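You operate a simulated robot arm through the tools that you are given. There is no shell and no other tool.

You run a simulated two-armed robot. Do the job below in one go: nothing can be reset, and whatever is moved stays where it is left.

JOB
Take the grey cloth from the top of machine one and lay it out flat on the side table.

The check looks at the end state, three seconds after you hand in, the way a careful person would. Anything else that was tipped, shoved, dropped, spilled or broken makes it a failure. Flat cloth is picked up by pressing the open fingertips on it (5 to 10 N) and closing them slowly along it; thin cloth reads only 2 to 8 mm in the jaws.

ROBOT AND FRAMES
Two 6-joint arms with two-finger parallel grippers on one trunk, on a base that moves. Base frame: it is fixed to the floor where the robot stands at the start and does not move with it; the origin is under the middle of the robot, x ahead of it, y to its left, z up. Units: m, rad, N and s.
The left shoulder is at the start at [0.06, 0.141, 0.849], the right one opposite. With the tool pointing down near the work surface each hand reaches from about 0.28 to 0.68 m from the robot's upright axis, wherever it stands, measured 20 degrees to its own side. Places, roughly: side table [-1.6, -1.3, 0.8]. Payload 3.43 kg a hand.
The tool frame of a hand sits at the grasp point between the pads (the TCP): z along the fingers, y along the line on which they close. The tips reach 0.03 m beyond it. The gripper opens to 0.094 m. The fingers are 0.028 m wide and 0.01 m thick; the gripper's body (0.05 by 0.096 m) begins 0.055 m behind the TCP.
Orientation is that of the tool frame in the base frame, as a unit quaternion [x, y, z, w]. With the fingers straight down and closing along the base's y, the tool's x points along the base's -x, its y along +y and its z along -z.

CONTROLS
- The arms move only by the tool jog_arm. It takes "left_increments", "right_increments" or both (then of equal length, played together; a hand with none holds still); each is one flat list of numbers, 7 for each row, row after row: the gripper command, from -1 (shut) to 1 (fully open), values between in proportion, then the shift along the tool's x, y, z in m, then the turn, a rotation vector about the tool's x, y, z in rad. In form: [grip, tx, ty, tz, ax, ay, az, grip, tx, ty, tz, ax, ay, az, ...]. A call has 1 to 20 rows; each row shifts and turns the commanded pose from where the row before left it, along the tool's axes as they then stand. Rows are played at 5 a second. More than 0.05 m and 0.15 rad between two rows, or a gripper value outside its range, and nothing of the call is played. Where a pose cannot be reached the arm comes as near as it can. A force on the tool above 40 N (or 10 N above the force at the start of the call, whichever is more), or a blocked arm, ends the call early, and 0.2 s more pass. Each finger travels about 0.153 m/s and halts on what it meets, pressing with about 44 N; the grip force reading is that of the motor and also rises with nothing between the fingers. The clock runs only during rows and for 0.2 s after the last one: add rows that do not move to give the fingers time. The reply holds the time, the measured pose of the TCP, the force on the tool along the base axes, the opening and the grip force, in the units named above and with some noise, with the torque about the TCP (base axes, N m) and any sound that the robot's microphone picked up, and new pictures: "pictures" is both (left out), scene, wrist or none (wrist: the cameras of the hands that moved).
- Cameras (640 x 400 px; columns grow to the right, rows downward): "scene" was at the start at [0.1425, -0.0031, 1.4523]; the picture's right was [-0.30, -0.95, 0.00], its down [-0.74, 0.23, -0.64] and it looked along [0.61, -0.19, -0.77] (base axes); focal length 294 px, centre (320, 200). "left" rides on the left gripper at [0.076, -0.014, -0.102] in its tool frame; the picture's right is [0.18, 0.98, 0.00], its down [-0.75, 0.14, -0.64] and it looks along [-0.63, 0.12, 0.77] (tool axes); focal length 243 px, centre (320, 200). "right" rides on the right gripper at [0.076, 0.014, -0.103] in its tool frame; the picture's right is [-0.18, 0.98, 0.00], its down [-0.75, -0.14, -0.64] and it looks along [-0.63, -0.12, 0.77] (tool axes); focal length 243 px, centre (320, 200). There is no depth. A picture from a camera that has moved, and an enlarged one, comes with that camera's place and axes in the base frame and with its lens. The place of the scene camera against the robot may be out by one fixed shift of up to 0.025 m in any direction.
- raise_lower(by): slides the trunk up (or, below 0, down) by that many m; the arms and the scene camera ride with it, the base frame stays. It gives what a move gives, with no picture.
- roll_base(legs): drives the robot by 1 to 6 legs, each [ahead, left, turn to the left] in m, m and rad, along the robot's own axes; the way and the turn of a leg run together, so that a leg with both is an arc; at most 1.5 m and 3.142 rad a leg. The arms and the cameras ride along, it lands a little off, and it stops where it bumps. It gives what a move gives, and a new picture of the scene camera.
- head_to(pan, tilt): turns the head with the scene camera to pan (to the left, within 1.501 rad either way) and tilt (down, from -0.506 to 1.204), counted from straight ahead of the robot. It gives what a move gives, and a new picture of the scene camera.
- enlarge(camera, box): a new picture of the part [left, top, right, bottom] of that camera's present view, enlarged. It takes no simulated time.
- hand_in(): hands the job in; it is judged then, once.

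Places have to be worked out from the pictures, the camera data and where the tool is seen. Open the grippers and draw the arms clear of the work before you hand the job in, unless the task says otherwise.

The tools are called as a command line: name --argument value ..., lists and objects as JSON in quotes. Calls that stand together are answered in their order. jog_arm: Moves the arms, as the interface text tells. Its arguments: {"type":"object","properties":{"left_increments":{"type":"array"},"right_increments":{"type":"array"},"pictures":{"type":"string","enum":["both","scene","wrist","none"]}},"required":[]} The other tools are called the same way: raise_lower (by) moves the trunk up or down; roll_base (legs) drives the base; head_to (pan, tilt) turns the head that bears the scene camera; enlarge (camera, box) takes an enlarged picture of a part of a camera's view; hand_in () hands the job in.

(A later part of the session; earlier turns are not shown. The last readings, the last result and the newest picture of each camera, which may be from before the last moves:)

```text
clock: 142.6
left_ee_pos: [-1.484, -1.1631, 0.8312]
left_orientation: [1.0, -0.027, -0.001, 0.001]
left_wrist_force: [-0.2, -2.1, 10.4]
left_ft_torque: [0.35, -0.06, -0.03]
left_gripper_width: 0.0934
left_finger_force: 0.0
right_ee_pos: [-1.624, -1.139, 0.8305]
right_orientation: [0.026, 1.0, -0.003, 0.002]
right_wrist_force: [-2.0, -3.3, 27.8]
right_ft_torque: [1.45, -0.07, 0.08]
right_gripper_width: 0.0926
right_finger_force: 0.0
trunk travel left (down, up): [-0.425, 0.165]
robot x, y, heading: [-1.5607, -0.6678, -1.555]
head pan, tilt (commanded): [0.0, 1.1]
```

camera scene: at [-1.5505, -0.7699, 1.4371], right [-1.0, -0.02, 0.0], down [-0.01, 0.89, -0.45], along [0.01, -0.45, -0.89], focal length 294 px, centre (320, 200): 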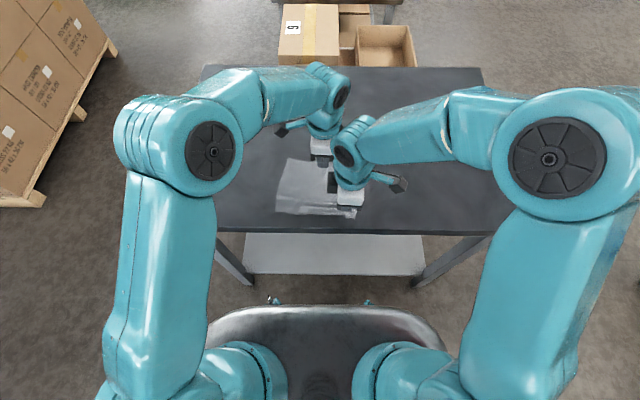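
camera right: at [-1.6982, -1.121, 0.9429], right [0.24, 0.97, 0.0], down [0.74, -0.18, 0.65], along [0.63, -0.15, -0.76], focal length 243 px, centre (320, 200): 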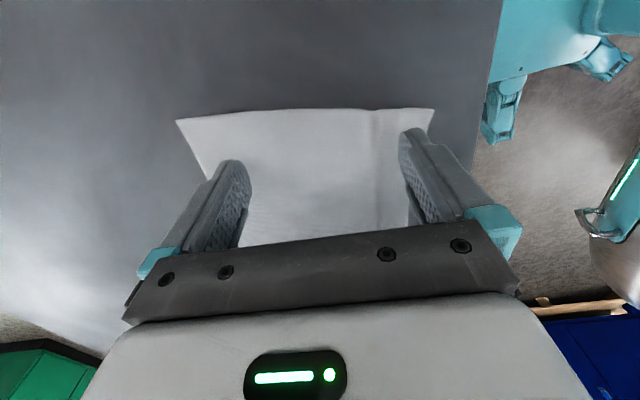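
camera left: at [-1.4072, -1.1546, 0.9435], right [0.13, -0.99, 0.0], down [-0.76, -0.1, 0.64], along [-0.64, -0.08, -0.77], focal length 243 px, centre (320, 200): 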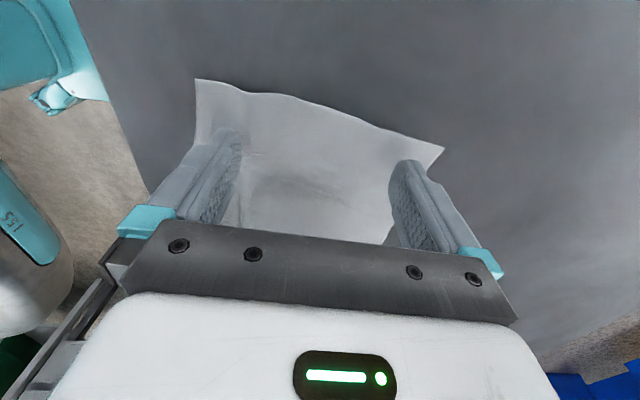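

The right hand rests only on its near finger, shown by the torque, and is too heavy at 28 N. I ease it and tilt both tools by a few milliradians to share the load between near and far fingers.

jog_arm --left_increments '[1, 0, 0, 0, 0.003, 0, 0, 1, 0, 0, 0, 0, 0, 0]' --right_increments '[1, 0, 0, -0.0008, -0.008, 0, 0, 1, 0, 0, 0, 0, 0, 0]' --pictures "none"

```text
clock: 143.2
left_ee_pos: [-1.485, -1.1637, 0.8306]
left_orientation: [1.0, -0.028, 0.0, 0.0]
left_wrist_force: [0.4, 0.5, 13.0]
left_ft_torque: [-0.51, -0.11, 0.04]
left_gripper_width: 0.094
left_finger_force: 0.2
right_ee_pos: [-1.6224, -1.1373, 0.8315]
right_orientation: [0.027, 1.0, 0.002, 0.002]
right_wrist_force: [0.3, -1.1, 16.9]
right_ft_torque: [-0.49, 0.03, 0.03]
right_gripper_width: 0.0936
right_finger_force: 0.0
trunk travel left (down, up): [-0.425, 0.165]
robot x, y, heading: [-1.5598, -0.6679, -1.553]
head pan, tilt (commanded): [0.0, 1.1]
```

The load is now shared with a slight bias to the far fingers; I trim that back and ease the right a little.

jog_arm --left_increments '[1, 0, 0, -0.0002, -0.0015, 0, 0, 1, 0, 0, 0, 0, 0, 0]' --right_increments '[1, 0, 0, -0.0005, 0.002, 0, 0, 1, 0, 0, 0, 0, 0, 0]' --pictures "none"

```text
clock: 143.8
left_ee_pos: [-1.484, -1.1634, 0.8314]
left_orientation: [1.0, -0.027, -0.001, -0.001]
left_wrist_force: [-1.5, -0.1, 11.7]
left_ft_torque: [-0.39, -0.01, -0.03]
left_gripper_width: 0.0941
left_finger_force: 0.1
right_ee_pos: [-1.6239, -1.1382, 0.8308]
right_orientation: [0.028, 1.0, 0.002, 0.003]
right_wrist_force: [1.2, 1.3, 12.3]
right_ft_torque: [-0.23, -0.02, -0.01]
right_gripper_width: 0.0935
right_finger_force: 0.0
trunk travel left (down, up): [-0.425, 0.165]
robot x, y, heading: [-1.5626, -0.6678, -1.557]
head pan, tilt (commanded): [0.0, 1.1]
```

Near enough, but it is the near edge that still has slack, so I bias the load slightly to the near fingers and then draw the hands apart by 4 mm each.

jog_arm --left_increments '[1, 0, 0, 0, -0.003, 0, 0, 1, 0, 0, 0, 0, 0, 0, 1, 0.0008, 0, 0, 0, 0, 0, 1, 0.0008, 0, 0, 0, 0, 0, 1, 0.0008, 0, 0, 0, 0, 0, 1, 0.0008, 0, 0, 0, 0, 0, 1, 0.0008, 0, 0, 0, 0, 0, 1, 0, 0, 0, 0, 0, 0]' --right_increments '[1, 0, 0, 0, 0.0025, 0, 0, 1, 0, 0, 0, 0, 0, 0, 1, 0.0008, 0, 0, 0, 0, 0, 1, 0.0008, 0, 0, 0, 0, 0, 1, 0.0008, 0, 0, 0, 0, 0, 1, 0.0008, 0, 0, 0, 0, 0, 1, 0.0008, 0, 0, 0, 0, 0, 1, 0, 0, 0, 0, 0, 0]' --pictures "none"

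enlarge --camera "scene" --box '[240, 140, 400, 240]'

enlarge --camera "left" --box '[160, 30, 480, 230]'

enlarge --camera "right" --box '[160, 30, 480, 230]'

```text
clock: 145.6
left_ee_pos: [-1.4799, -1.162, 0.8312]
left_orientation: [1.0, -0.027, -0.001, 0.002]
left_wrist_force: [-3.4, 0.4, 14.1]
left_ft_torque: [0.72, 0.05, 0.18]
left_gripper_width: 0.0939
left_finger_force: 0.2
right_ee_pos: [-1.6279, -1.1383, 0.8314]
right_orientation: [0.027, 1.0, 0.001, 0.002]
right_wrist_force: [2.0, -0.6, 5.0]
right_ft_torque: [0.25, -0.11, -0.11]
right_gripper_width: 0.0936
right_finger_force: 0.2
trunk travel left (down, up): [-0.425, 0.165]
robot x, y, heading: [-1.5582, -0.6687, -1.556]
head pan, tilt (commanded): [0.0, 1.1]
```

```text
4.00 times, centred on (320, 190) of scene
camera zoom: at [-1.5512, -0.7694, 1.4372], right [-1.0, -0.02, 0.0], down [-0.01, 0.89, -0.46], along [0.01, -0.45, -0.89], focal length 1176 px, centre (320, 240)
```

zoom: 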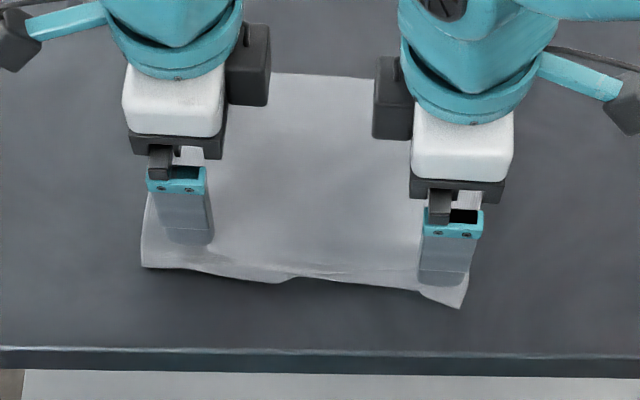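

```text
2.00 times, centred on (320, 130) of left
camera zoom: at [-1.4037, -1.1532, 0.9333], right [0.13, -0.99, 0.0], down [-0.76, -0.1, 0.64], along [-0.64, -0.09, -0.77], focal length 485 px, centre (320, 340)
```

zoom: 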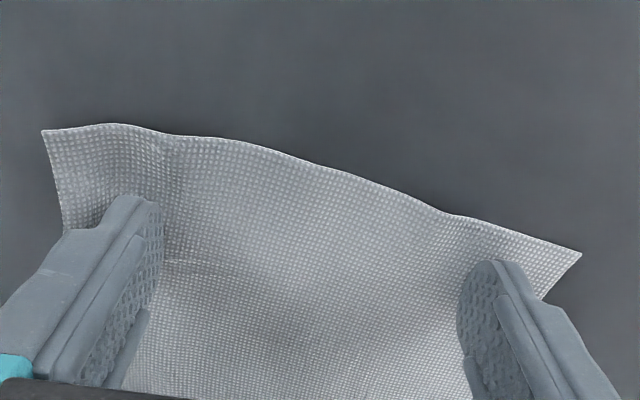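

```text
2.00 times, centred on (320, 130) of right
camera zoom: at [-1.7031, -1.1207, 0.9331], right [0.24, 0.97, 0.0], down [0.74, -0.18, 0.65], along [0.63, -0.15, -0.76], focal length 485 px, centre (320, 340)
```

zoom: 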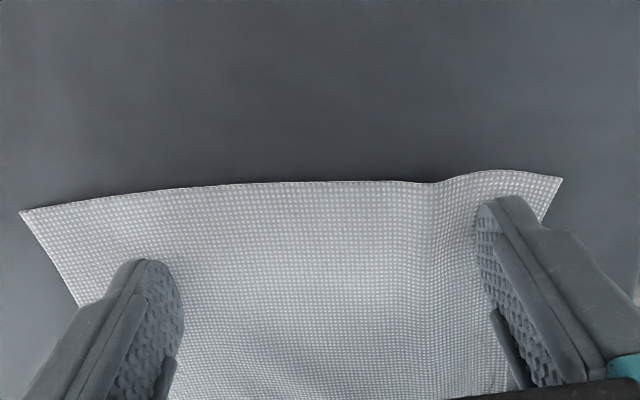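

The cloth is now smooth between the hands and the near edge has straightened. I lift both hands straight up together and then move them aside.

jog_arm --left_increments '[1, 0, 0, -0.003, 0, 0, 0, 1, 0, 0, -0.01, 0, 0, 0, 1, 0, 0, -0.02, 0, 0, 0, 1, 0, 0, -0.025, 0, 0, 0, 1, 0.02, 0, -0.025, 0, 0, 0, 1, 0.03, 0, -0.01, 0, 0, 0, 1, 0.03, 0, 0, 0, 0, 0, 1, 0.03, 0, 0, 0, 0, 0, 1, 0.03, 0, 0, 0, 0, 0, 1, 0, 0, 0, 0, 0, 0]' --right_increments '[1, 0, 0, -0.003, 0, 0, 0, 1, 0, 0, -0.01, 0, 0, 0, 1, 0, 0, -0.02, 0, 0, 0, 1, 0, 0, -0.025, 0, 0, 0, 1, 0.02, 0, -0.025, 0, 0, 0, 1, 0.03, 0, -0.01, 0, 0, 0, 1, 0.03, 0, 0, 0, 0, 0, 1, 0.03, 0, 0, 0, 0, 0, 1, 0.03, 0, 0, 0, 0, 0, 1, 0, 0, 0, 0, 0, 0]' --pictures "none"

enlarge --camera "scene" --box '[240, 140, 400, 240]'

enlarge --camera "scene" --box '[120, 40, 560, 315]'

```text
clock: 147.8
left_ee_pos: [-1.3389, -1.172, 0.9226]
left_orientation: [1.0, -0.027, 0.0, 0.0]
left_wrist_force: [0.3, 0.3, 0.1]
left_ft_torque: [0.02, 0.03, -0.02]
left_gripper_width: 0.0939
left_finger_force: 0.0
right_ee_pos: [-1.7664, -1.1331, 0.9241]
right_orientation: [0.027, 1.0, 0.001, 0.003]
right_wrist_force: [0.2, 0.4, 0.6]
right_ft_torque: [0.02, -0.02, 0.01]
right_gripper_width: 0.094
right_finger_force: 0.2
trunk travel left (down, up): [-0.425, 0.165]
robot x, y, heading: [-1.565, -0.6683, -1.557]
head pan, tilt (commanded): [0.0, 1.1]
```

```text
4.00 times, centred on (320, 190) of scene
camera zoom: at [-1.5509, -0.771, 1.437], right [-1.0, -0.02, 0.0], down [-0.01, 0.89, -0.45], along [0.01, -0.45, -0.89], focal length 1176 px, centre (320, 240)
```

zoom: 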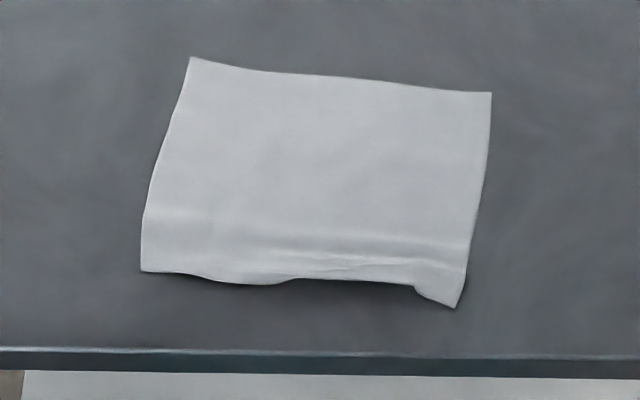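

```text
1.45 times, centred on (340, 178) of scene
camera zoom: at [-1.5509, -0.771, 1.437], right [-1.0, -0.02, 0.0], down [-0.01, 0.89, -0.45], along [0.01, -0.45, -0.89], focal length 428 px, centre (291, 233)
```

zoom: 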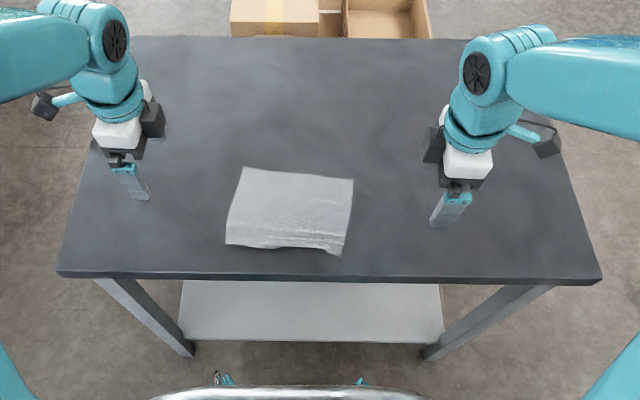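

The cloth lies smooth and single-layered with only a faint wave at the middle of its near edge, where I want to be sure nothing is tucked under. I move the right hand toward me so its camera has a free view of that edge.

jog_arm --right_increments '[1, -0.005, 0.03, 0, 0, 0, 0, 1, -0.005, 0.03, 0, 0, 0, 0, 1, -0.005, 0.03, 0, 0, 0, 0, 1, -0.005, 0.03, 0, 0, 0, 0, 1, 0, 0, 0, 0, 0, 0]' --pictures "wrist"

enlarge --camera "right" --box '[80, 100, 320, 250]'

enlarge --camera "scene" --box '[280, 185, 376, 245]'

```text
clock: 149.0
left_ee_pos: [-1.3393, -1.1724, 0.9241]
left_orientation: [1.0, -0.028, 0.0, -0.001]
left_wrist_force: [-0.1, 0.7, 0.1]
left_ft_torque: [0.01, 0.02, 0.03]
left_gripper_width: 0.0942
left_finger_force: 0.1
right_ee_pos: [-1.7395, -1.0133, 0.9236]
right_orientation: [0.027, 1.0, 0.001, 0.003]
right_wrist_force: [0.2, -0.1, 0.0]
right_ft_torque: [0.0, -0.04, 0.03]
right_gripper_width: 0.0938
right_finger_force: 0.1
trunk travel left (down, up): [-0.425, 0.165]
robot x, y, heading: [-1.561, -0.6694, -1.557]
head pan, tilt (commanded): [0.0, 1.1]
camera right: at [-1.8143, -0.996, 1.0259], right [0.24, 0.97, 0.0], down [0.74, -0.18, 0.65], along [0.63, -0.15, -0.76], focal length 243 px, centre (320, 200)
```

right: 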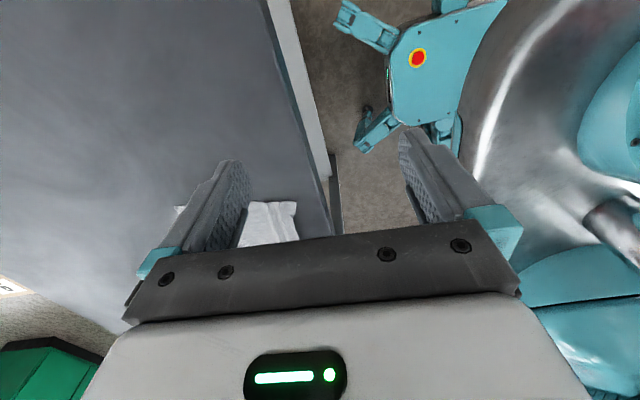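

```text
2.67 times, centred on (200, 175) of right
camera zoom: at [-1.8143, -0.996, 1.0259], right [0.24, 0.97, 0.0], down [0.74, -0.18, 0.65], along [0.63, -0.15, -0.76], focal length 647 px, centre (640, 267)
```

zoom: 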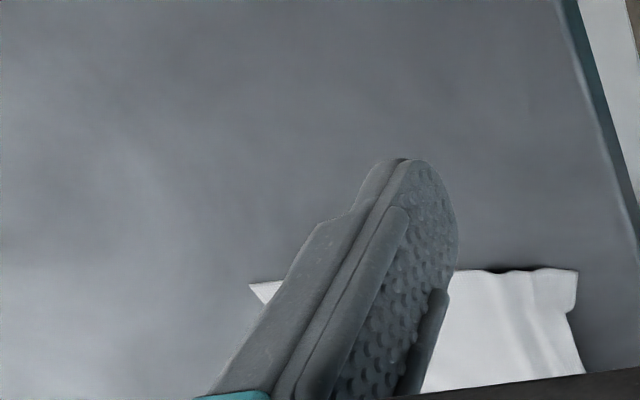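

```text
6.67 times, centred on (328, 215) of scene
camera zoom: at [-1.5509, -0.7717, 1.4369], right [-1.0, -0.02, 0.0], down [-0.01, 0.89, -0.45], along [0.01, -0.45, -0.89], focal length 1961 px, centre (267, 100)
```

zoom: 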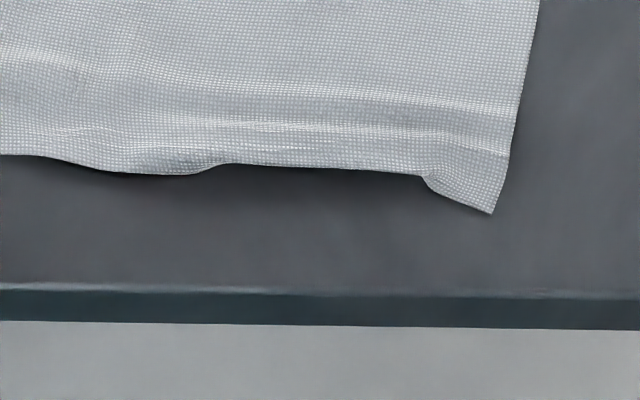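

The enlarged view shows a notch at the right and a raised straight stretch in the middle, which looks as if the middle of the near edge were tucked under. To be certain I turn the right wrist back so that its camera looks at that edge from my side.

jog_arm --right_increments '[1, 0, 0, 0, 0, 0, 0.1364, 1, 0, 0, 0, 0, 0, 0.1364, 1, 0, 0, 0, 0, 0, 0.1364, 1, 0, 0, 0, 0, 0, 0.1364, 1, 0, 0, 0, 0, 0, 0.1364, 1, 0, 0, 0, 0, 0, 0.1364, 1, 0, 0, 0, 0, 0, 0.1364, 1, 0, 0, 0, 0, 0, 0.1364, 1, 0, 0, 0, 0, 0, 0.1364, 1, 0, 0, 0, 0, 0, 0.1364, 1, 0, 0, 0, 0, 0, 0.1364, 1, 0, 0, 0, 0, 0, 0]' --pictures "wrist"

```text
clock: 151.6
left_ee_pos: [-1.3393, -1.1729, 0.9233]
left_orientation: [1.0, -0.029, -0.001, 0.001]
left_wrist_force: [0.2, 0.0, -0.9]
left_ft_torque: [0.03, -0.01, 0.01]
left_gripper_width: 0.094
left_finger_force: 0.0
right_ee_pos: [-1.7412, -1.0128, 0.923]
right_orientation: [0.702, 0.712, 0.002, 0.001]
right_wrist_force: [-0.2, 0.6, -0.1]
right_ft_torque: [0.0, -0.01, 0.01]
right_gripper_width: 0.0941
right_finger_force: 0.0
trunk travel left (down, up): [-0.425, 0.165]
robot x, y, heading: [-1.5655, -0.6663, -1.555]
head pan, tilt (commanded): [0.0, 1.1]
camera right: at [-1.7273, -0.9374, 1.0257], right [0.99, -0.17, 0.0], down [-0.13, -0.76, 0.64], along [-0.11, -0.63, -0.77], focal length 243 px, centre (320, 200)
```

right: 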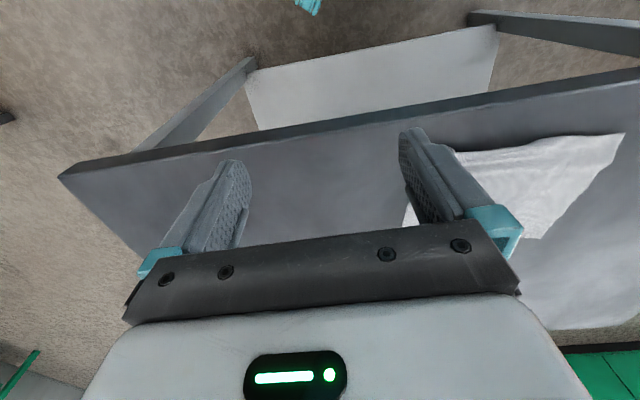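

Now the camera looks from my side across the near edge, so I zoom in on it.

enlarge --camera "right" --box '[448, 110, 640, 230]'

```text
3.33 times, centred on (544, 170) of right
camera zoom: at [-1.7273, -0.9374, 1.0257], right [0.99, -0.17, 0.0], down [-0.13, -0.76, 0.64], along [-0.11, -0.63, -0.77], focal length 809 px, centre (-427, 300)
```

zoom: 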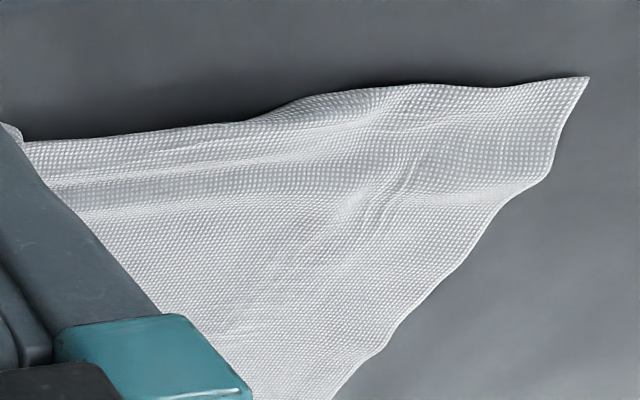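

That view suggests a rounded fold, not a free edge, along the right-hand half. I bring the right hand to the middle so its camera sees the whole near edge between the open fingers.

jog_arm --right_increments '[1, 0.005, 0.0362, -0.0054, 0, 0, 0, 1, 0.005, 0.0362, -0.0054, 0, 0, 0, 1, 0.005, 0.0362, -0.0054, 0, 0, 0, 1, 0.005, 0.0362, -0.0054, 0, 0, 0, 1, 0.005, 0.0362, -0.0054, 0, 0, 0, 1, 0, 0, 0, 0, 0, 0]' --pictures "none"

enlarge --camera "right" --box '[220, 120, 420, 245]'

```text
clock: 153.0
left_ee_pos: [-1.3413, -1.1717, 0.923]
left_orientation: [1.0, -0.028, 0.0, 0.001]
left_wrist_force: [-1.3, -0.4, -0.4]
left_ft_torque: [-0.03, -0.03, 0.02]
left_gripper_width: 0.0941
left_finger_force: 0.1
right_ee_pos: [-1.5616, -0.9843, 0.9516]
right_orientation: [0.702, 0.712, 0.002, 0.001]
right_wrist_force: [0.6, 0.1, -0.2]
right_ft_torque: [0.02, 0.02, 0.01]
right_gripper_width: 0.0941
right_finger_force: 0.0
trunk travel left (down, up): [-0.425, 0.165]
robot x, y, heading: [-1.5634, -0.6681, -1.559]
head pan, tilt (commanded): [0.0, 1.1]
```

```text
3.20 times, centred on (320, 182) of right
camera zoom: at [-1.5487, -0.9089, 1.0543], right [0.99, -0.17, 0.01], down [-0.13, -0.76, 0.64], along [-0.1, -0.63, -0.77], focal length 776 px, centre (320, 256)
```

zoom: 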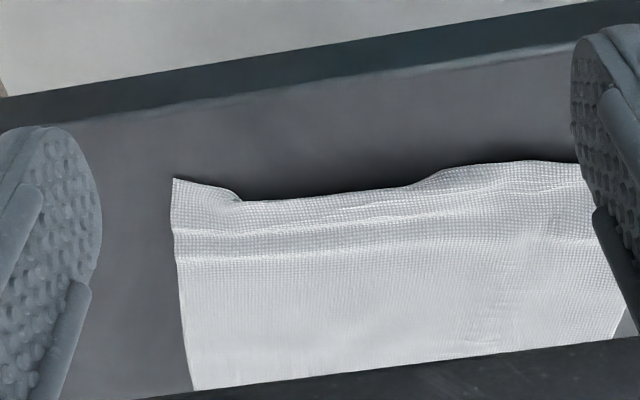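

enlarge --camera "right" --box '[270, 160, 366, 220]'

```text
6.67 times, centred on (318, 190) of right
camera zoom: at [-1.5487, -0.9089, 1.0543], right [0.99, -0.17, 0.01], down [-0.13, -0.76, 0.64], along [-0.1, -0.63, -0.77], focal length 1618 px, centre (333, 267)
```

zoom: 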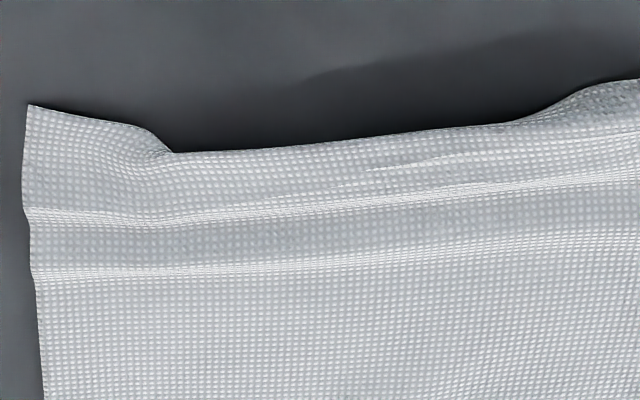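

The close-up confirms it: between x about -1.53 and -1.61 roughly 1.3 cm of the near edge is tucked under. Dragging the cloth away from me by its far side should let that trailing flap roll out, so I bring both closed grippers over the hem, left at [-1.505, -1.21] and right at [-1.632, -1.197].

jog_arm --left_increments '[-1, -0.0269, 0.0079, 0, 0, 0, 0, -1, -0.0269, 0.0079, 0, 0, 0, 0, -1, -0.0269, 0.0079, 0, 0, 0, 0, -1, -0.0269, 0.0079, 0, 0, 0, 0, -1, -0.0269, 0.0079, 0, 0, 0, 0, -1, -0.0269, 0.0079, 0, 0, 0, 0, -1, 0, 0, 0.02, 0, 0, 0, -1, 0, 0, 0.02, 0, 0, 0, -1, 0, 0, 0.02, 0, 0, 0, -1, 0, 0, 0.018, 0, 0, 0, -1, 0, 0, 0, 0, 0, 0]' --right_increments '[-1, -0.0353, -0.0122, 0, 0, 0, 0, -1, -0.0353, -0.0122, 0, 0, 0, 0, -1, -0.0353, -0.0122, 0, 0, 0, 0, -1, -0.0353, -0.0122, 0, 0, 0, 0, -1, -0.0353, -0.0122, 0, 0, 0, 0, -1, -0.0353, -0.0122, 0, 0, 0, 0, -1, 0, 0, 0.03, 0, 0, 0, -1, 0, 0, 0.03, 0, 0, 0, -1, 0, 0, 0.03, 0, 0, 0, -1, 0, 0, 0.016, 0, 0, 0, -1, 0, 0, 0, 0, 0, 0]' --pictures "both"

```text
clock: 155.4
left_ee_pos: [-1.503, -1.2104, 0.8457]
left_orientation: [1.0, -0.028, -0.001, 0.001]
left_wrist_force: [-0.1, -0.3, -0.6]
left_ft_torque: [0.01, 0.01, -0.03]
left_gripper_width: 0.0
left_finger_force: 32.6
right_ee_pos: [-1.6282, -1.1955, 0.8442]
right_orientation: [0.702, 0.712, 0.003, 0.001]
right_wrist_force: [-0.1, 0.3, 0.2]
right_ft_torque: [0.0, -0.02, -0.01]
right_gripper_width: 0.0
right_finger_force: 33.2
trunk travel left (down, up): [-0.425, 0.165]
robot x, y, heading: [-1.5618, -0.6683, -1.555]
head pan, tilt (commanded): [0.0, 1.1]
camera scene: at [-1.5503, -0.7697, 1.4371], right [-1.0, -0.02, 0.0], down [-0.01, 0.89, -0.45], along [0.01, -0.45, -0.89], focal length 294 px, centre (320, 200)
camera right: at [-1.6146, -1.121, 0.9469], right [0.99, -0.17, 0.0], down [-0.13, -0.76, 0.64], along [-0.11, -0.63, -0.77], focal length 243 px, centre (320, 200)
camera left: at [-1.4269, -1.2005, 0.9487], right [0.13, -0.99, 0.0], down [-0.76, -0.1, 0.64], along [-0.64, -0.08, -0.77], focal length 243 px, centre (320, 200)
```

scene: 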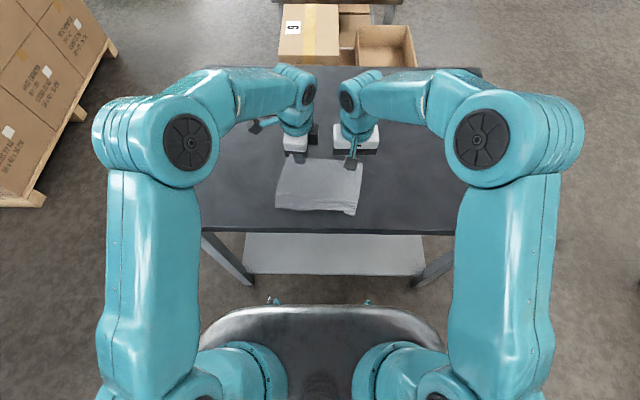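
right: 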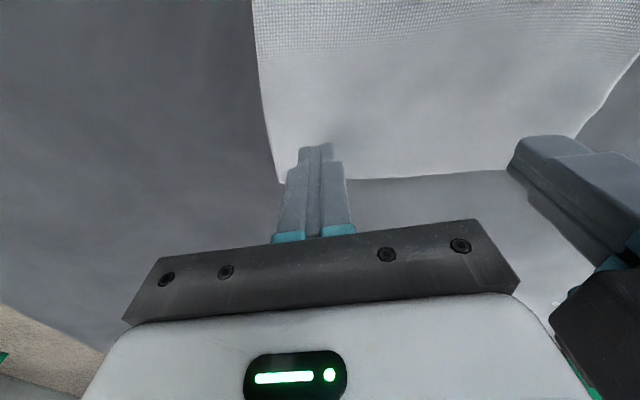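
left: 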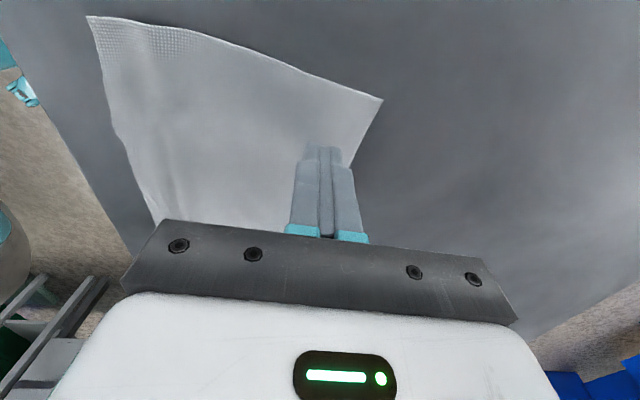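

Both grippers are just inside the hem. I lower them onto the cloth in small steps.

jog_arm --left_increments '[-1, 0, 0, 0.007, 0, 0, 0, -1, 0, 0, 0.005, 0, 0, 0, -1, 0, 0, 0.0015, 0, 0, 0, -1, 0, 0, 0, 0, 0, 0]' --right_increments '[-1, 0, 0, 0.007, 0, 0, 0, -1, 0, 0, 0.004, 0, 0, 0, -1, 0, 0, 0.001, 0, 0, 0, -1, 0, 0, 0, 0, 0, 0]' --pictures "none"

jog_arm --left_increments '[-1, 0, 0, 0.0007, 0, 0, 0, -1, 0, 0, 0, 0, 0, 0]' --right_increments '[-1, 0, 0, 0.0007, 0, 0, 0, -1, 0, 0, 0, 0, 0, 0]' --pictures "none"

```text
clock: 156.4
left_ee_pos: [-1.5043, -1.2108, 0.832]
left_orientation: [1.0, -0.028, 0.0, 0.001]
left_wrist_force: [0.4, 1.2, -0.4]
left_ft_torque: [0.01, -0.04, 0.02]
left_gripper_width: 0.0
left_finger_force: 33.0
right_ee_pos: [-1.6295, -1.1972, 0.8341]
right_orientation: [0.701, 0.713, 0.002, 0.001]
right_wrist_force: [-0.1, -0.7, -0.2]
right_ft_torque: [0.0, -0.02, -0.01]
right_gripper_width: 0.0001
right_finger_force: 33.0
trunk travel left (down, up): [-0.425, 0.165]
robot x, y, heading: [-1.563, -0.6692, -1.555]
head pan, tilt (commanded): [0.0, 1.1]
```

```text
clock: 157.0
left_ee_pos: [-1.5035, -1.2116, 0.8317]
left_orientation: [1.0, -0.029, 0.0, 0.0]
left_wrist_force: [0.3, -0.5, -0.2]
left_ft_torque: [-0.02, 0.01, 0.02]
left_gripper_width: 0.0
left_finger_force: 32.5
right_ee_pos: [-1.6297, -1.1979, 0.8322]
right_orientation: [0.702, 0.713, 0.002, 0.001]
right_wrist_force: [0.5, -0.8, 0.0]
right_ft_torque: [-0.05, 0.01, -0.02]
right_gripper_width: 0.0002
right_finger_force: 32.5
trunk travel left (down, up): [-0.425, 0.165]
robot x, y, heading: [-1.5616, -0.668, -1.56]
head pan, tilt (commanded): [0.0, 1.1]
```

No contact yet; a further step on both.

jog_arm --left_increments '[-1, 0, 0, 0.0008, 0, 0, 0, -1, 0, 0, 0, 0, 0, 0]' --right_increments '[-1, 0, 0, 0.0008, 0, 0, 0, -1, 0, 0, 0, 0, 0, 0]' --pictures "none"

jog_arm --left_increments '[-1, 0, 0, 0.0005, 0, 0, 0, -1, 0, 0, 0, 0, 0, 0]' --right_increments '[-1, 0, 0, 0.0005, 0, 0, 0, -1, 0, 0, 0, 0, 0, 0]' --pictures "none"

```text
clock: 157.6
left_ee_pos: [-1.5022, -1.21, 0.8317]
left_orientation: [1.0, -0.027, -0.001, 0.002]
left_wrist_force: [-0.2, -0.3, 5.8]
left_ft_torque: [-0.01, 0.02, 0.0]
left_gripper_width: 0.0001
left_finger_force: 33.4
right_ee_pos: [-1.6299, -1.1984, 0.8319]
right_orientation: [0.702, 0.713, 0.002, 0.002]
right_wrist_force: [0.0, -0.8, 0.6]
right_ft_torque: [0.0, 0.0, 0.01]
right_gripper_width: 0.0
right_finger_force: 33.5
trunk travel left (down, up): [-0.425, 0.165]
robot x, y, heading: [-1.5637, -0.6695, -1.553]
head pan, tilt (commanded): [0.0, 1.1]
```

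```text
clock: 158.2
left_ee_pos: [-1.5034, -1.2103, 0.8307]
left_orientation: [1.0, -0.028, -0.001, 0.002]
left_wrist_force: [1.8, 0.1, 10.9]
left_ft_torque: [0.05, -0.05, 0.01]
left_gripper_width: 0.0
left_finger_force: 33.3
right_ee_pos: [-1.6301, -1.1962, 0.8314]
right_orientation: [0.701, 0.713, 0.002, 0.002]
right_wrist_force: [0.2, -0.4, 1.5]
right_ft_torque: [-0.02, -0.01, 0.02]
right_gripper_width: 0.0002
right_finger_force: 32.9
trunk travel left (down, up): [-0.425, 0.165]
robot x, y, heading: [-1.5639, -0.667, -1.554]
head pan, tilt (commanded): [0.0, 1.1]
```

Left at 11 N; the right gets another 0.7 mm, then both hands drag together 4 cm away from me.

jog_arm --right_increments '[-1, 0, 0, 0.0007, 0, 0, 0, -1, 0, 0, 0, 0, 0, 0]' --pictures "none"

jog_arm --left_increments '[-1, 0.0002, 0.004, 0, 0, 0, 0, -1, 0.0002, 0.004, 0, 0, 0, 0, -1, 0.0002, 0.004, 0, 0, 0, 0, -1, 0.0002, 0.004, 0, 0, 0, 0, -1, 0.0002, 0.004, 0, 0, 0, 0, -1, 0, 0, 0, 0, 0, 0]' --right_increments '[-1, -0.004, -0.0001, 0, 0, 0, 0, -1, -0.004, -0.0001, 0, 0, 0, 0, -1, -0.004, -0.0001, 0, 0, 0, 0, -1, -0.004, -0.0001, 0, 0, 0, 0, -1, -0.004, -0.0001, 0, 0, 0, 0, -1, 0, 0, 0, 0, 0, 0]' --pictures "none"

enlarge --camera "scene" --box '[240, 130, 400, 230]'

```text
clock: 158.8
left_ee_pos: [-1.5034, -1.2105, 0.831]
left_orientation: [1.0, -0.028, -0.001, 0.002]
left_wrist_force: [1.3, -2.0, 13.1]
left_ft_torque: [-0.04, -0.02, -0.01]
left_gripper_width: 0.0001
left_finger_force: 32.9
right_ee_pos: [-1.631, -1.1983, 0.8318]
right_orientation: [0.702, 0.712, 0.001, 0.003]
right_wrist_force: [0.5, -0.2, 7.0]
right_ft_torque: [-0.08, 0.05, -0.01]
right_gripper_width: 0.0
right_finger_force: 32.9
trunk travel left (down, up): [-0.425, 0.165]
robot x, y, heading: [-1.5641, -0.6676, -1.555]
head pan, tilt (commanded): [0.0, 1.1]
```

```text
clock: 160.2
left_ee_pos: [-1.5054, -1.2293, 0.8317]
left_orientation: [1.0, -0.027, 0.0, 0.002]
left_wrist_force: [0.4, 1.4, 10.5]
left_ft_torque: [0.07, -0.01, 0.03]
left_gripper_width: 0.0
left_finger_force: 32.5
right_ee_pos: [-1.6305, -1.2164, 0.8317]
right_orientation: [0.702, 0.712, 0.002, 0.001]
right_wrist_force: [-1.3, 1.9, 8.6]
right_ft_torque: [-0.01, 0.04, 0.0]
right_gripper_width: 0.0
right_finger_force: 32.9
trunk travel left (down, up): [-0.425, 0.165]
robot x, y, heading: [-1.565, -0.6644, -1.557]
head pan, tilt (commanded): [0.0, 1.1]
```

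```text
4.00 times, centred on (320, 180) of scene
camera zoom: at [-1.5509, -0.7687, 1.4373], right [-1.0, -0.02, 0.0], down [-0.01, 0.89, -0.46], along [0.01, -0.46, -0.89], focal length 1176 px, centre (320, 280)
```

zoom: 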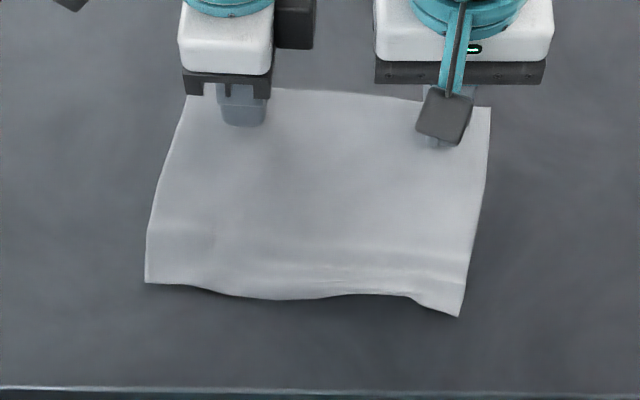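

The cloth follows nicely and the notch is already shrinking. I drag another 2.5 cm.

jog_arm --left_increments '[-1, 0.0002, 0.004, 0, 0, 0, 0, -1, 0.0002, 0.004, 0, 0, 0, 0, -1, 0.0002, 0.004, 0, 0, 0, 0, -1, 0.0002, 0.004, 0, 0, 0, 0, -1, 0.0002, 0.004, 0, 0, 0, 0, -1, 0.0002, 0.004, 0, 0, 0, 0, -1, 0, 0, 0, 0, 0, 0]' --right_increments '[-1, -0.004, -0.0001, 0, 0, 0, 0, -1, -0.004, -0.0001, 0, 0, 0, 0, -1, -0.004, -0.0001, 0, 0, 0, 0, -1, -0.004, -0.0001, 0, 0, 0, 0, -1, -0.004, -0.0001, 0, 0, 0, 0, -1, -0.004, -0.0001, 0, 0, 0, 0, -1, 0, 0, 0, 0, 0, 0]' --pictures "none"

enlarge --camera "scene" --box '[240, 130, 400, 230]'

enlarge --camera "scene" --box '[270, 165, 366, 225]'

```text
clock: 161.8
left_ee_pos: [-1.5035, -1.253, 0.8317]
left_orientation: [1.0, -0.029, 0.0, 0.003]
left_wrist_force: [0.5, 0.0, 8.5]
left_ft_torque: [0.07, -0.03, -0.02]
left_gripper_width: 0.0
left_finger_force: 32.6
right_ee_pos: [-1.6287, -1.2418, 0.8315]
right_orientation: [0.702, 0.713, 0.002, 0.001]
right_wrist_force: [-1.5, 1.8, 10.3]
right_ft_torque: [-0.04, 0.05, 0.0]
right_gripper_width: 0.0
right_finger_force: 32.5
trunk travel left (down, up): [-0.425, 0.165]
robot x, y, heading: [-1.5605, -0.6698, -1.557]
head pan, tilt (commanded): [0.0, 1.1]
```

```text
4.00 times, centred on (320, 180) of scene
camera zoom: at [-1.5509, -0.7689, 1.4373], right [-1.0, -0.02, 0.0], down [-0.01, 0.89, -0.46], along [0.01, -0.46, -0.89], focal length 1176 px, centre (320, 280)
```

zoom: 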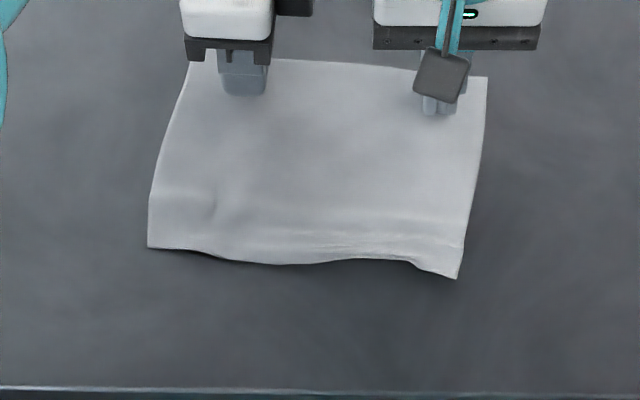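

```text
6.67 times, centred on (318, 195) of scene
camera zoom: at [-1.5509, -0.7689, 1.4373], right [-1.0, -0.02, 0.0], down [-0.01, 0.89, -0.46], along [0.01, -0.46, -0.89], focal length 1961 px, centre (333, 233)
```

zoom: 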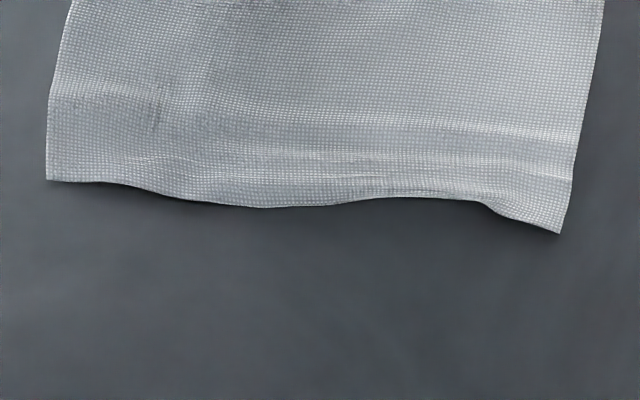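

The tucked part has mostly rolled out; only a short stretch on the right remains. I am near the reach limit, so I lift both hands, roll the base 4.5 cm ahead (the table edge is still about 12 cm from my base), and will drag on from there.

jog_arm --left_increments '[-1, 0, 0, -0.004, 0, 0, 0, -1, 0, 0, -0.015, 0, 0, 0, -1, 0, 0, -0.025, 0, 0, 0, -1, 0, 0, -0.02, 0, 0, 0, -1, 0, 0, 0, 0, 0, 0]' --right_increments '[-1, 0, 0, -0.004, 0, 0, 0, -1, 0, 0, -0.015, 0, 0, 0, -1, 0, 0, -0.025, 0, 0, 0, -1, 0, 0, -0.02, 0, 0, 0, -1, 0, 0, 0, 0, 0, 0]' --pictures "none"

enlarge --camera "scene" --box '[240, 130, 400, 230]'

roll_base --legs '[[0.045, 0, 0]]'

```text
clock: 163.0
left_ee_pos: [-1.5038, -1.2534, 0.8923]
left_orientation: [1.0, -0.028, -0.001, -0.001]
left_wrist_force: [-0.2, 0.3, -0.7]
left_ft_torque: [0.01, 0.01, -0.03]
left_gripper_width: 0.0002
left_finger_force: 33.0
right_ee_pos: [-1.631, -1.244, 0.894]
right_orientation: [0.702, 0.713, 0.003, 0.001]
right_wrist_force: [-0.4, -0.3, -0.3]
right_ft_torque: [0.05, -0.02, 0.02]
right_gripper_width: 0.0
right_finger_force: 33.5
trunk travel left (down, up): [-0.425, 0.165]
robot x, y, heading: [-1.562, -0.665, -1.556]
head pan, tilt (commanded): [0.0, 1.1]
```

```text
4.00 times, centred on (320, 180) of scene
camera zoom: at [-1.5509, -0.772, 1.4369], right [-1.0, -0.02, 0.0], down [-0.01, 0.89, -0.45], along [0.01, -0.45, -0.89], focal length 1176 px, centre (320, 280)
```

zoom: 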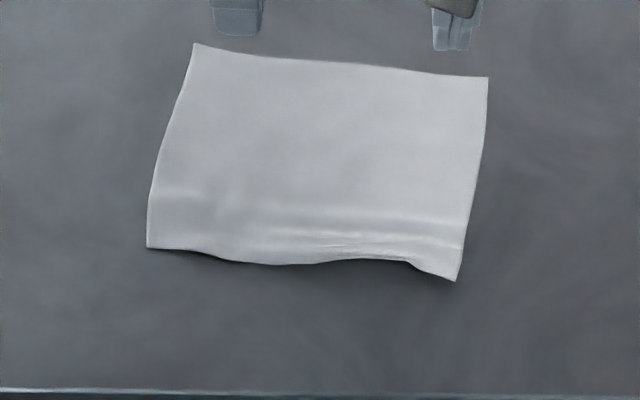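

```text
clock: 164.2
left_ee_pos: [-1.5024, -1.2971, 0.8949]
left_orientation: [1.0, -0.027, -0.001, 0.002]
left_wrist_force: [0.0, 0.0, -0.3]
left_ft_torque: [-0.01, 0.05, -0.02]
left_gripper_width: 0.0001
left_finger_force: 33.0
right_ee_pos: [-1.629, -1.287, 0.8948]
right_orientation: [0.701, 0.713, 0.002, 0.003]
right_wrist_force: [-0.2, 0.2, 0.6]
right_ft_torque: [0.0, 0.0, -0.01]
right_gripper_width: 0.0
right_finger_force: 33.0
trunk travel left (down, up): [-0.425, 0.165]
robot x, y, heading: [-1.5631, -0.7131, -1.553]
head pan, tilt (commanded): [0.0, 1.1]
camera scene: at [-1.5492, -0.8174, 1.4373], right [-1.0, -0.02, 0.0], down [-0.02, 0.89, -0.46], along [0.01, -0.46, -0.89], focal length 294 px, centre (320, 200)
```

scene: 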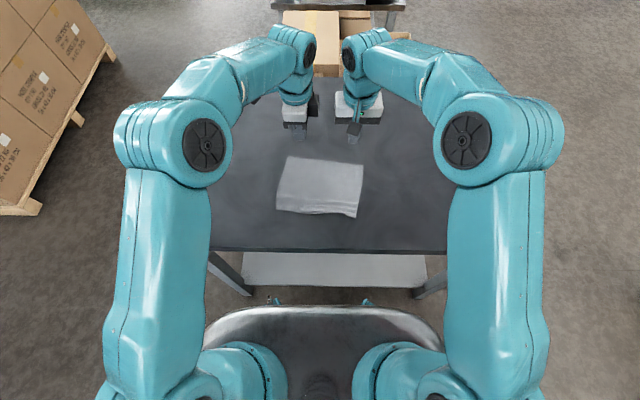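

The base moved without a bump. I bring the hands back over the same place on the hem, the right one a little more toward the middle, and lower again.

jog_arm --left_increments '[-1, 0, -0.0145, 0, 0, 0, 0, -1, 0, -0.0145, 0, 0, 0, 0, -1, 0, -0.0145, 0, 0, 0, 0, -1, 0, 0, 0.02, 0, 0, 0, -1, 0, 0, 0.02, 0, 0, 0, -1, 0, 0, 0.015, 0, 0, 0, -1, 0, 0, 0.006, 0, 0, 0, -1, 0, 0, 0, 0, 0, 0]' --right_increments '[-1, 0.0145, 0.008, 0, 0, 0, 0, -1, 0.0145, 0.008, 0, 0, 0, 0, -1, 0.0145, 0.008, 0, 0, 0, 0, -1, 0, 0, 0.02, 0, 0, 0, -1, 0, 0, 0.02, 0, 0, 0, -1, 0, 0, 0.015, 0, 0, 0, -1, 0, 0, 0.006, 0, 0, 0, -1, 0, 0, 0, 0, 0, 0]' --pictures "none"

jog_arm --left_increments '[-1, 0, 0, 0.0012, 0, 0, 0, -1, 0, 0, 0, 0, 0, 0]' --right_increments '[-1, 0, 0, 0.0012, 0, 0, 0, -1, 0, 0, 0, 0, 0, 0]' --pictures "none"

```text
clock: 166.1
left_ee_pos: [-1.5001, -1.2545, 0.833]
left_orientation: [1.0, -0.028, -0.001, 0.002]
left_wrist_force: [-0.4, -1.0, 0.8]
left_ft_torque: [-0.02, 0.0, 0.01]
left_gripper_width: 0.0
left_finger_force: 32.8
right_ee_pos: [-1.6054, -1.244, 0.8334]
right_orientation: [0.701, 0.713, 0.002, 0.002]
right_wrist_force: [-0.1, -1.2, 0.6]
right_ft_torque: [-0.01, -0.01, 0.04]
right_gripper_width: 0.0
right_finger_force: 33.3
trunk travel left (down, up): [-0.425, 0.165]
robot x, y, heading: [-1.5608, -0.721, -1.555]
head pan, tilt (commanded): [0.0, 1.1]
```

```text
clock: 166.7
left_ee_pos: [-1.5013, -1.2548, 0.831]
left_orientation: [1.0, -0.027, -0.001, 0.002]
left_wrist_force: [-0.8, -0.3, 0.5]
left_ft_torque: [0.01, 0.01, -0.03]
left_gripper_width: 0.0
left_finger_force: 32.8
right_ee_pos: [-1.6064, -1.2452, 0.8312]
right_orientation: [0.702, 0.712, 0.003, 0.001]
right_wrist_force: [0.6, -0.6, -0.6]
right_ft_torque: [0.0, -0.02, -0.02]
right_gripper_width: 0.0001
right_finger_force: 32.7
trunk travel left (down, up): [-0.425, 0.165]
robot x, y, heading: [-1.5621, -0.7131, -1.558]
head pan, tilt (commanded): [0.0, 1.1]
```

Not yet in contact; I step down on both.

jog_arm --left_increments '[-1, 0, 0, 0.0008, 0, 0, 0, -1, 0, 0, 0, 0, 0, 0]' --right_increments '[-1, 0, 0, 0.0008, 0, 0, 0, -1, 0, 0, 0, 0, 0, 0]' --pictures "none"

jog_arm --left_increments '[-1, 0, 0, 0.0005, 0, 0, 0, -1, 0, 0, 0, 0, 0, 0]' --right_increments '[-1, 0, 0, 0.0005, 0, 0, 0, -1, 0, 0, 0, 0, 0, 0]' --pictures "none"

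```text
clock: 167.2
left_ee_pos: [-1.5, -1.2546, 0.8313]
left_orientation: [1.0, -0.027, -0.001, 0.001]
left_wrist_force: [0.1, -0.3, 2.2]
left_ft_torque: [0.01, 0.01, 0.01]
left_gripper_width: 0.0
left_finger_force: 32.7
right_ee_pos: [-1.6061, -1.2436, 0.831]
right_orientation: [0.701, 0.713, 0.002, 0.002]
right_wrist_force: [0.0, 0.0, 0.0]
right_ft_torque: [0.0, -0.02, -0.01]
right_gripper_width: 0.0
right_finger_force: 33.3
trunk travel left (down, up): [-0.425, 0.165]
robot x, y, heading: [-1.5649, -0.7161, -1.554]
head pan, tilt (commanded): [0.0, 1.1]
```

```text
clock: 167.8
left_ee_pos: [-1.5003, -1.2553, 0.8317]
left_orientation: [1.0, -0.027, 0.0, 0.002]
left_wrist_force: [-0.1, 0.1, 5.5]
left_ft_torque: [0.0, 0.01, 0.0]
left_gripper_width: 0.0
left_finger_force: 33.2
right_ee_pos: [-1.6064, -1.2426, 0.8306]
right_orientation: [0.702, 0.713, 0.003, 0.003]
right_wrist_force: [0.2, -0.2, 1.3]
right_ft_torque: [-0.05, 0.03, -0.03]
right_gripper_width: 0.0
right_finger_force: 33.3
trunk travel left (down, up): [-0.425, 0.165]
robot x, y, heading: [-1.5614, -0.7177, -1.553]
head pan, tilt (commanded): [0.0, 1.1]
```

Left 5.5 N; the right needs a bit more. I add that and then drag both 4 cm onward.

jog_arm --left_increments '[-1, 0, 0, 0.0003, 0, 0, 0, -1, 0, 0, 0, 0, 0, 0]' --right_increments '[-1, 0, 0, 0.0008, 0, 0, 0, -1, 0, 0, 0, 0, 0, 0]' --pictures "none"

jog_arm --left_increments '[-1, 0.0002, 0.004, 0, 0, 0, 0, -1, 0.0002, 0.004, 0, 0, 0, 0, -1, 0.0002, 0.004, 0, 0, 0, 0, -1, 0.0002, 0.004, 0, 0, 0, 0, -1, 0.0002, 0.004, 0, 0, 0, 0, -1, 0.0002, 0.004, 0, 0, 0, 0, -1, 0.0002, 0.004, 0, 0, 0, 0, -1, 0.0002, 0.004, 0, 0, 0, 0, -1, 0.0002, 0.004, 0, 0, 0, 0, -1, 0, 0, 0, 0, 0, 0]' --right_increments '[-1, -0.004, -0.0001, 0, 0, 0, 0, -1, -0.004, -0.0001, 0, 0, 0, 0, -1, -0.004, -0.0001, 0, 0, 0, 0, -1, -0.004, -0.0001, 0, 0, 0, 0, -1, -0.004, -0.0001, 0, 0, 0, 0, -1, -0.004, -0.0001, 0, 0, 0, 0, -1, -0.004, -0.0001, 0, 0, 0, 0, -1, -0.004, -0.0001, 0, 0, 0, 0, -1, -0.004, -0.0001, 0, 0, 0, 0, -1, 0, 0, 0, 0, 0, 0]' --pictures "none"

enlarge --camera "scene" --box '[240, 120, 400, 220]'

enlarge --camera "scene" --box '[270, 160, 366, 220]'

```text
clock: 168.4
left_ee_pos: [-1.5011, -1.2543, 0.8312]
left_orientation: [1.0, -0.027, -0.001, 0.002]
left_wrist_force: [-0.1, -1.2, 7.1]
left_ft_torque: [-0.05, -0.04, -0.03]
left_gripper_width: 0.0001
left_finger_force: 33.0
right_ee_pos: [-1.6062, -1.2444, 0.8317]
right_orientation: [0.701, 0.713, 0.001, 0.003]
right_wrist_force: [0.3, -0.2, 10.4]
right_ft_torque: [-0.06, 0.02, 0.01]
right_gripper_width: 0.0001
right_finger_force: 33.5
trunk travel left (down, up): [-0.425, 0.165]
robot x, y, heading: [-1.5612, -0.7149, -1.552]
head pan, tilt (commanded): [0.0, 1.1]
```

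```text
clock: 170.7
left_ee_pos: [-1.4993, -1.2888, 0.8311]
left_orientation: [1.0, -0.027, -0.001, 0.002]
left_wrist_force: [-2.3, 1.8, 9.6]
left_ft_torque: [0.06, 0.06, 0.03]
left_gripper_width: 0.0
left_finger_force: 33.1
right_ee_pos: [-1.6064, -1.2783, 0.8314]
right_orientation: [0.701, 0.713, 0.0, 0.002]
right_wrist_force: [0.9, 2.1, 14.7]
right_ft_torque: [0.03, 0.01, 0.01]
right_gripper_width: 0.0002
right_finger_force: 33.5
trunk travel left (down, up): [-0.425, 0.165]
robot x, y, heading: [-1.564, -0.7146, -1.554]
head pan, tilt (commanded): [0.0, 1.1]
```

```text
4.00 times, centred on (320, 170) of scene
camera zoom: at [-1.55, -0.8162, 1.4373], right [-1.0, -0.02, 0.0], down [-0.02, 0.89, -0.46], along [0.01, -0.46, -0.89], focal length 1176 px, centre (320, 320)
```

zoom: 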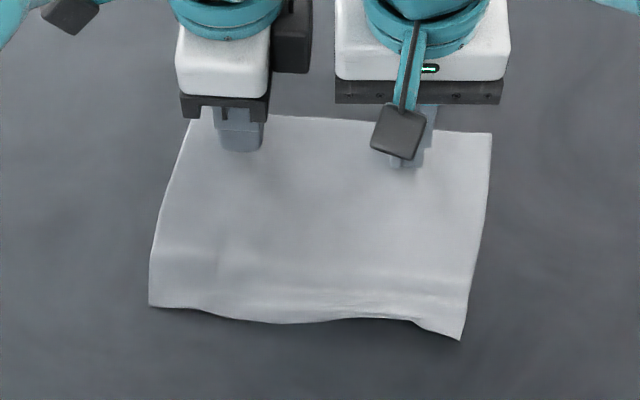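

```text
6.67 times, centred on (318, 190) of scene
camera zoom: at [-1.55, -0.8162, 1.4373], right [-1.0, -0.02, 0.0], down [-0.02, 0.89, -0.46], along [0.01, -0.46, -0.89], focal length 1961 px, centre (333, 267)
```

zoom: 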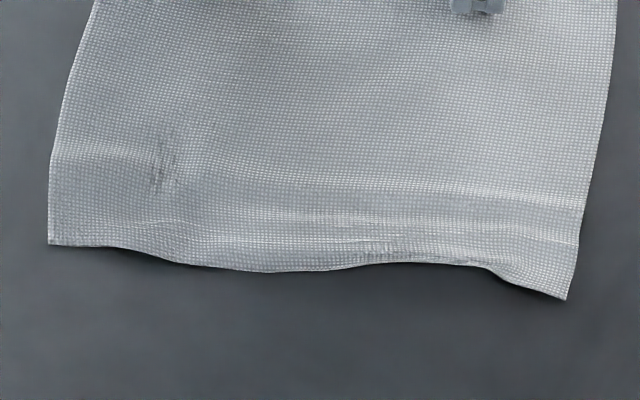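

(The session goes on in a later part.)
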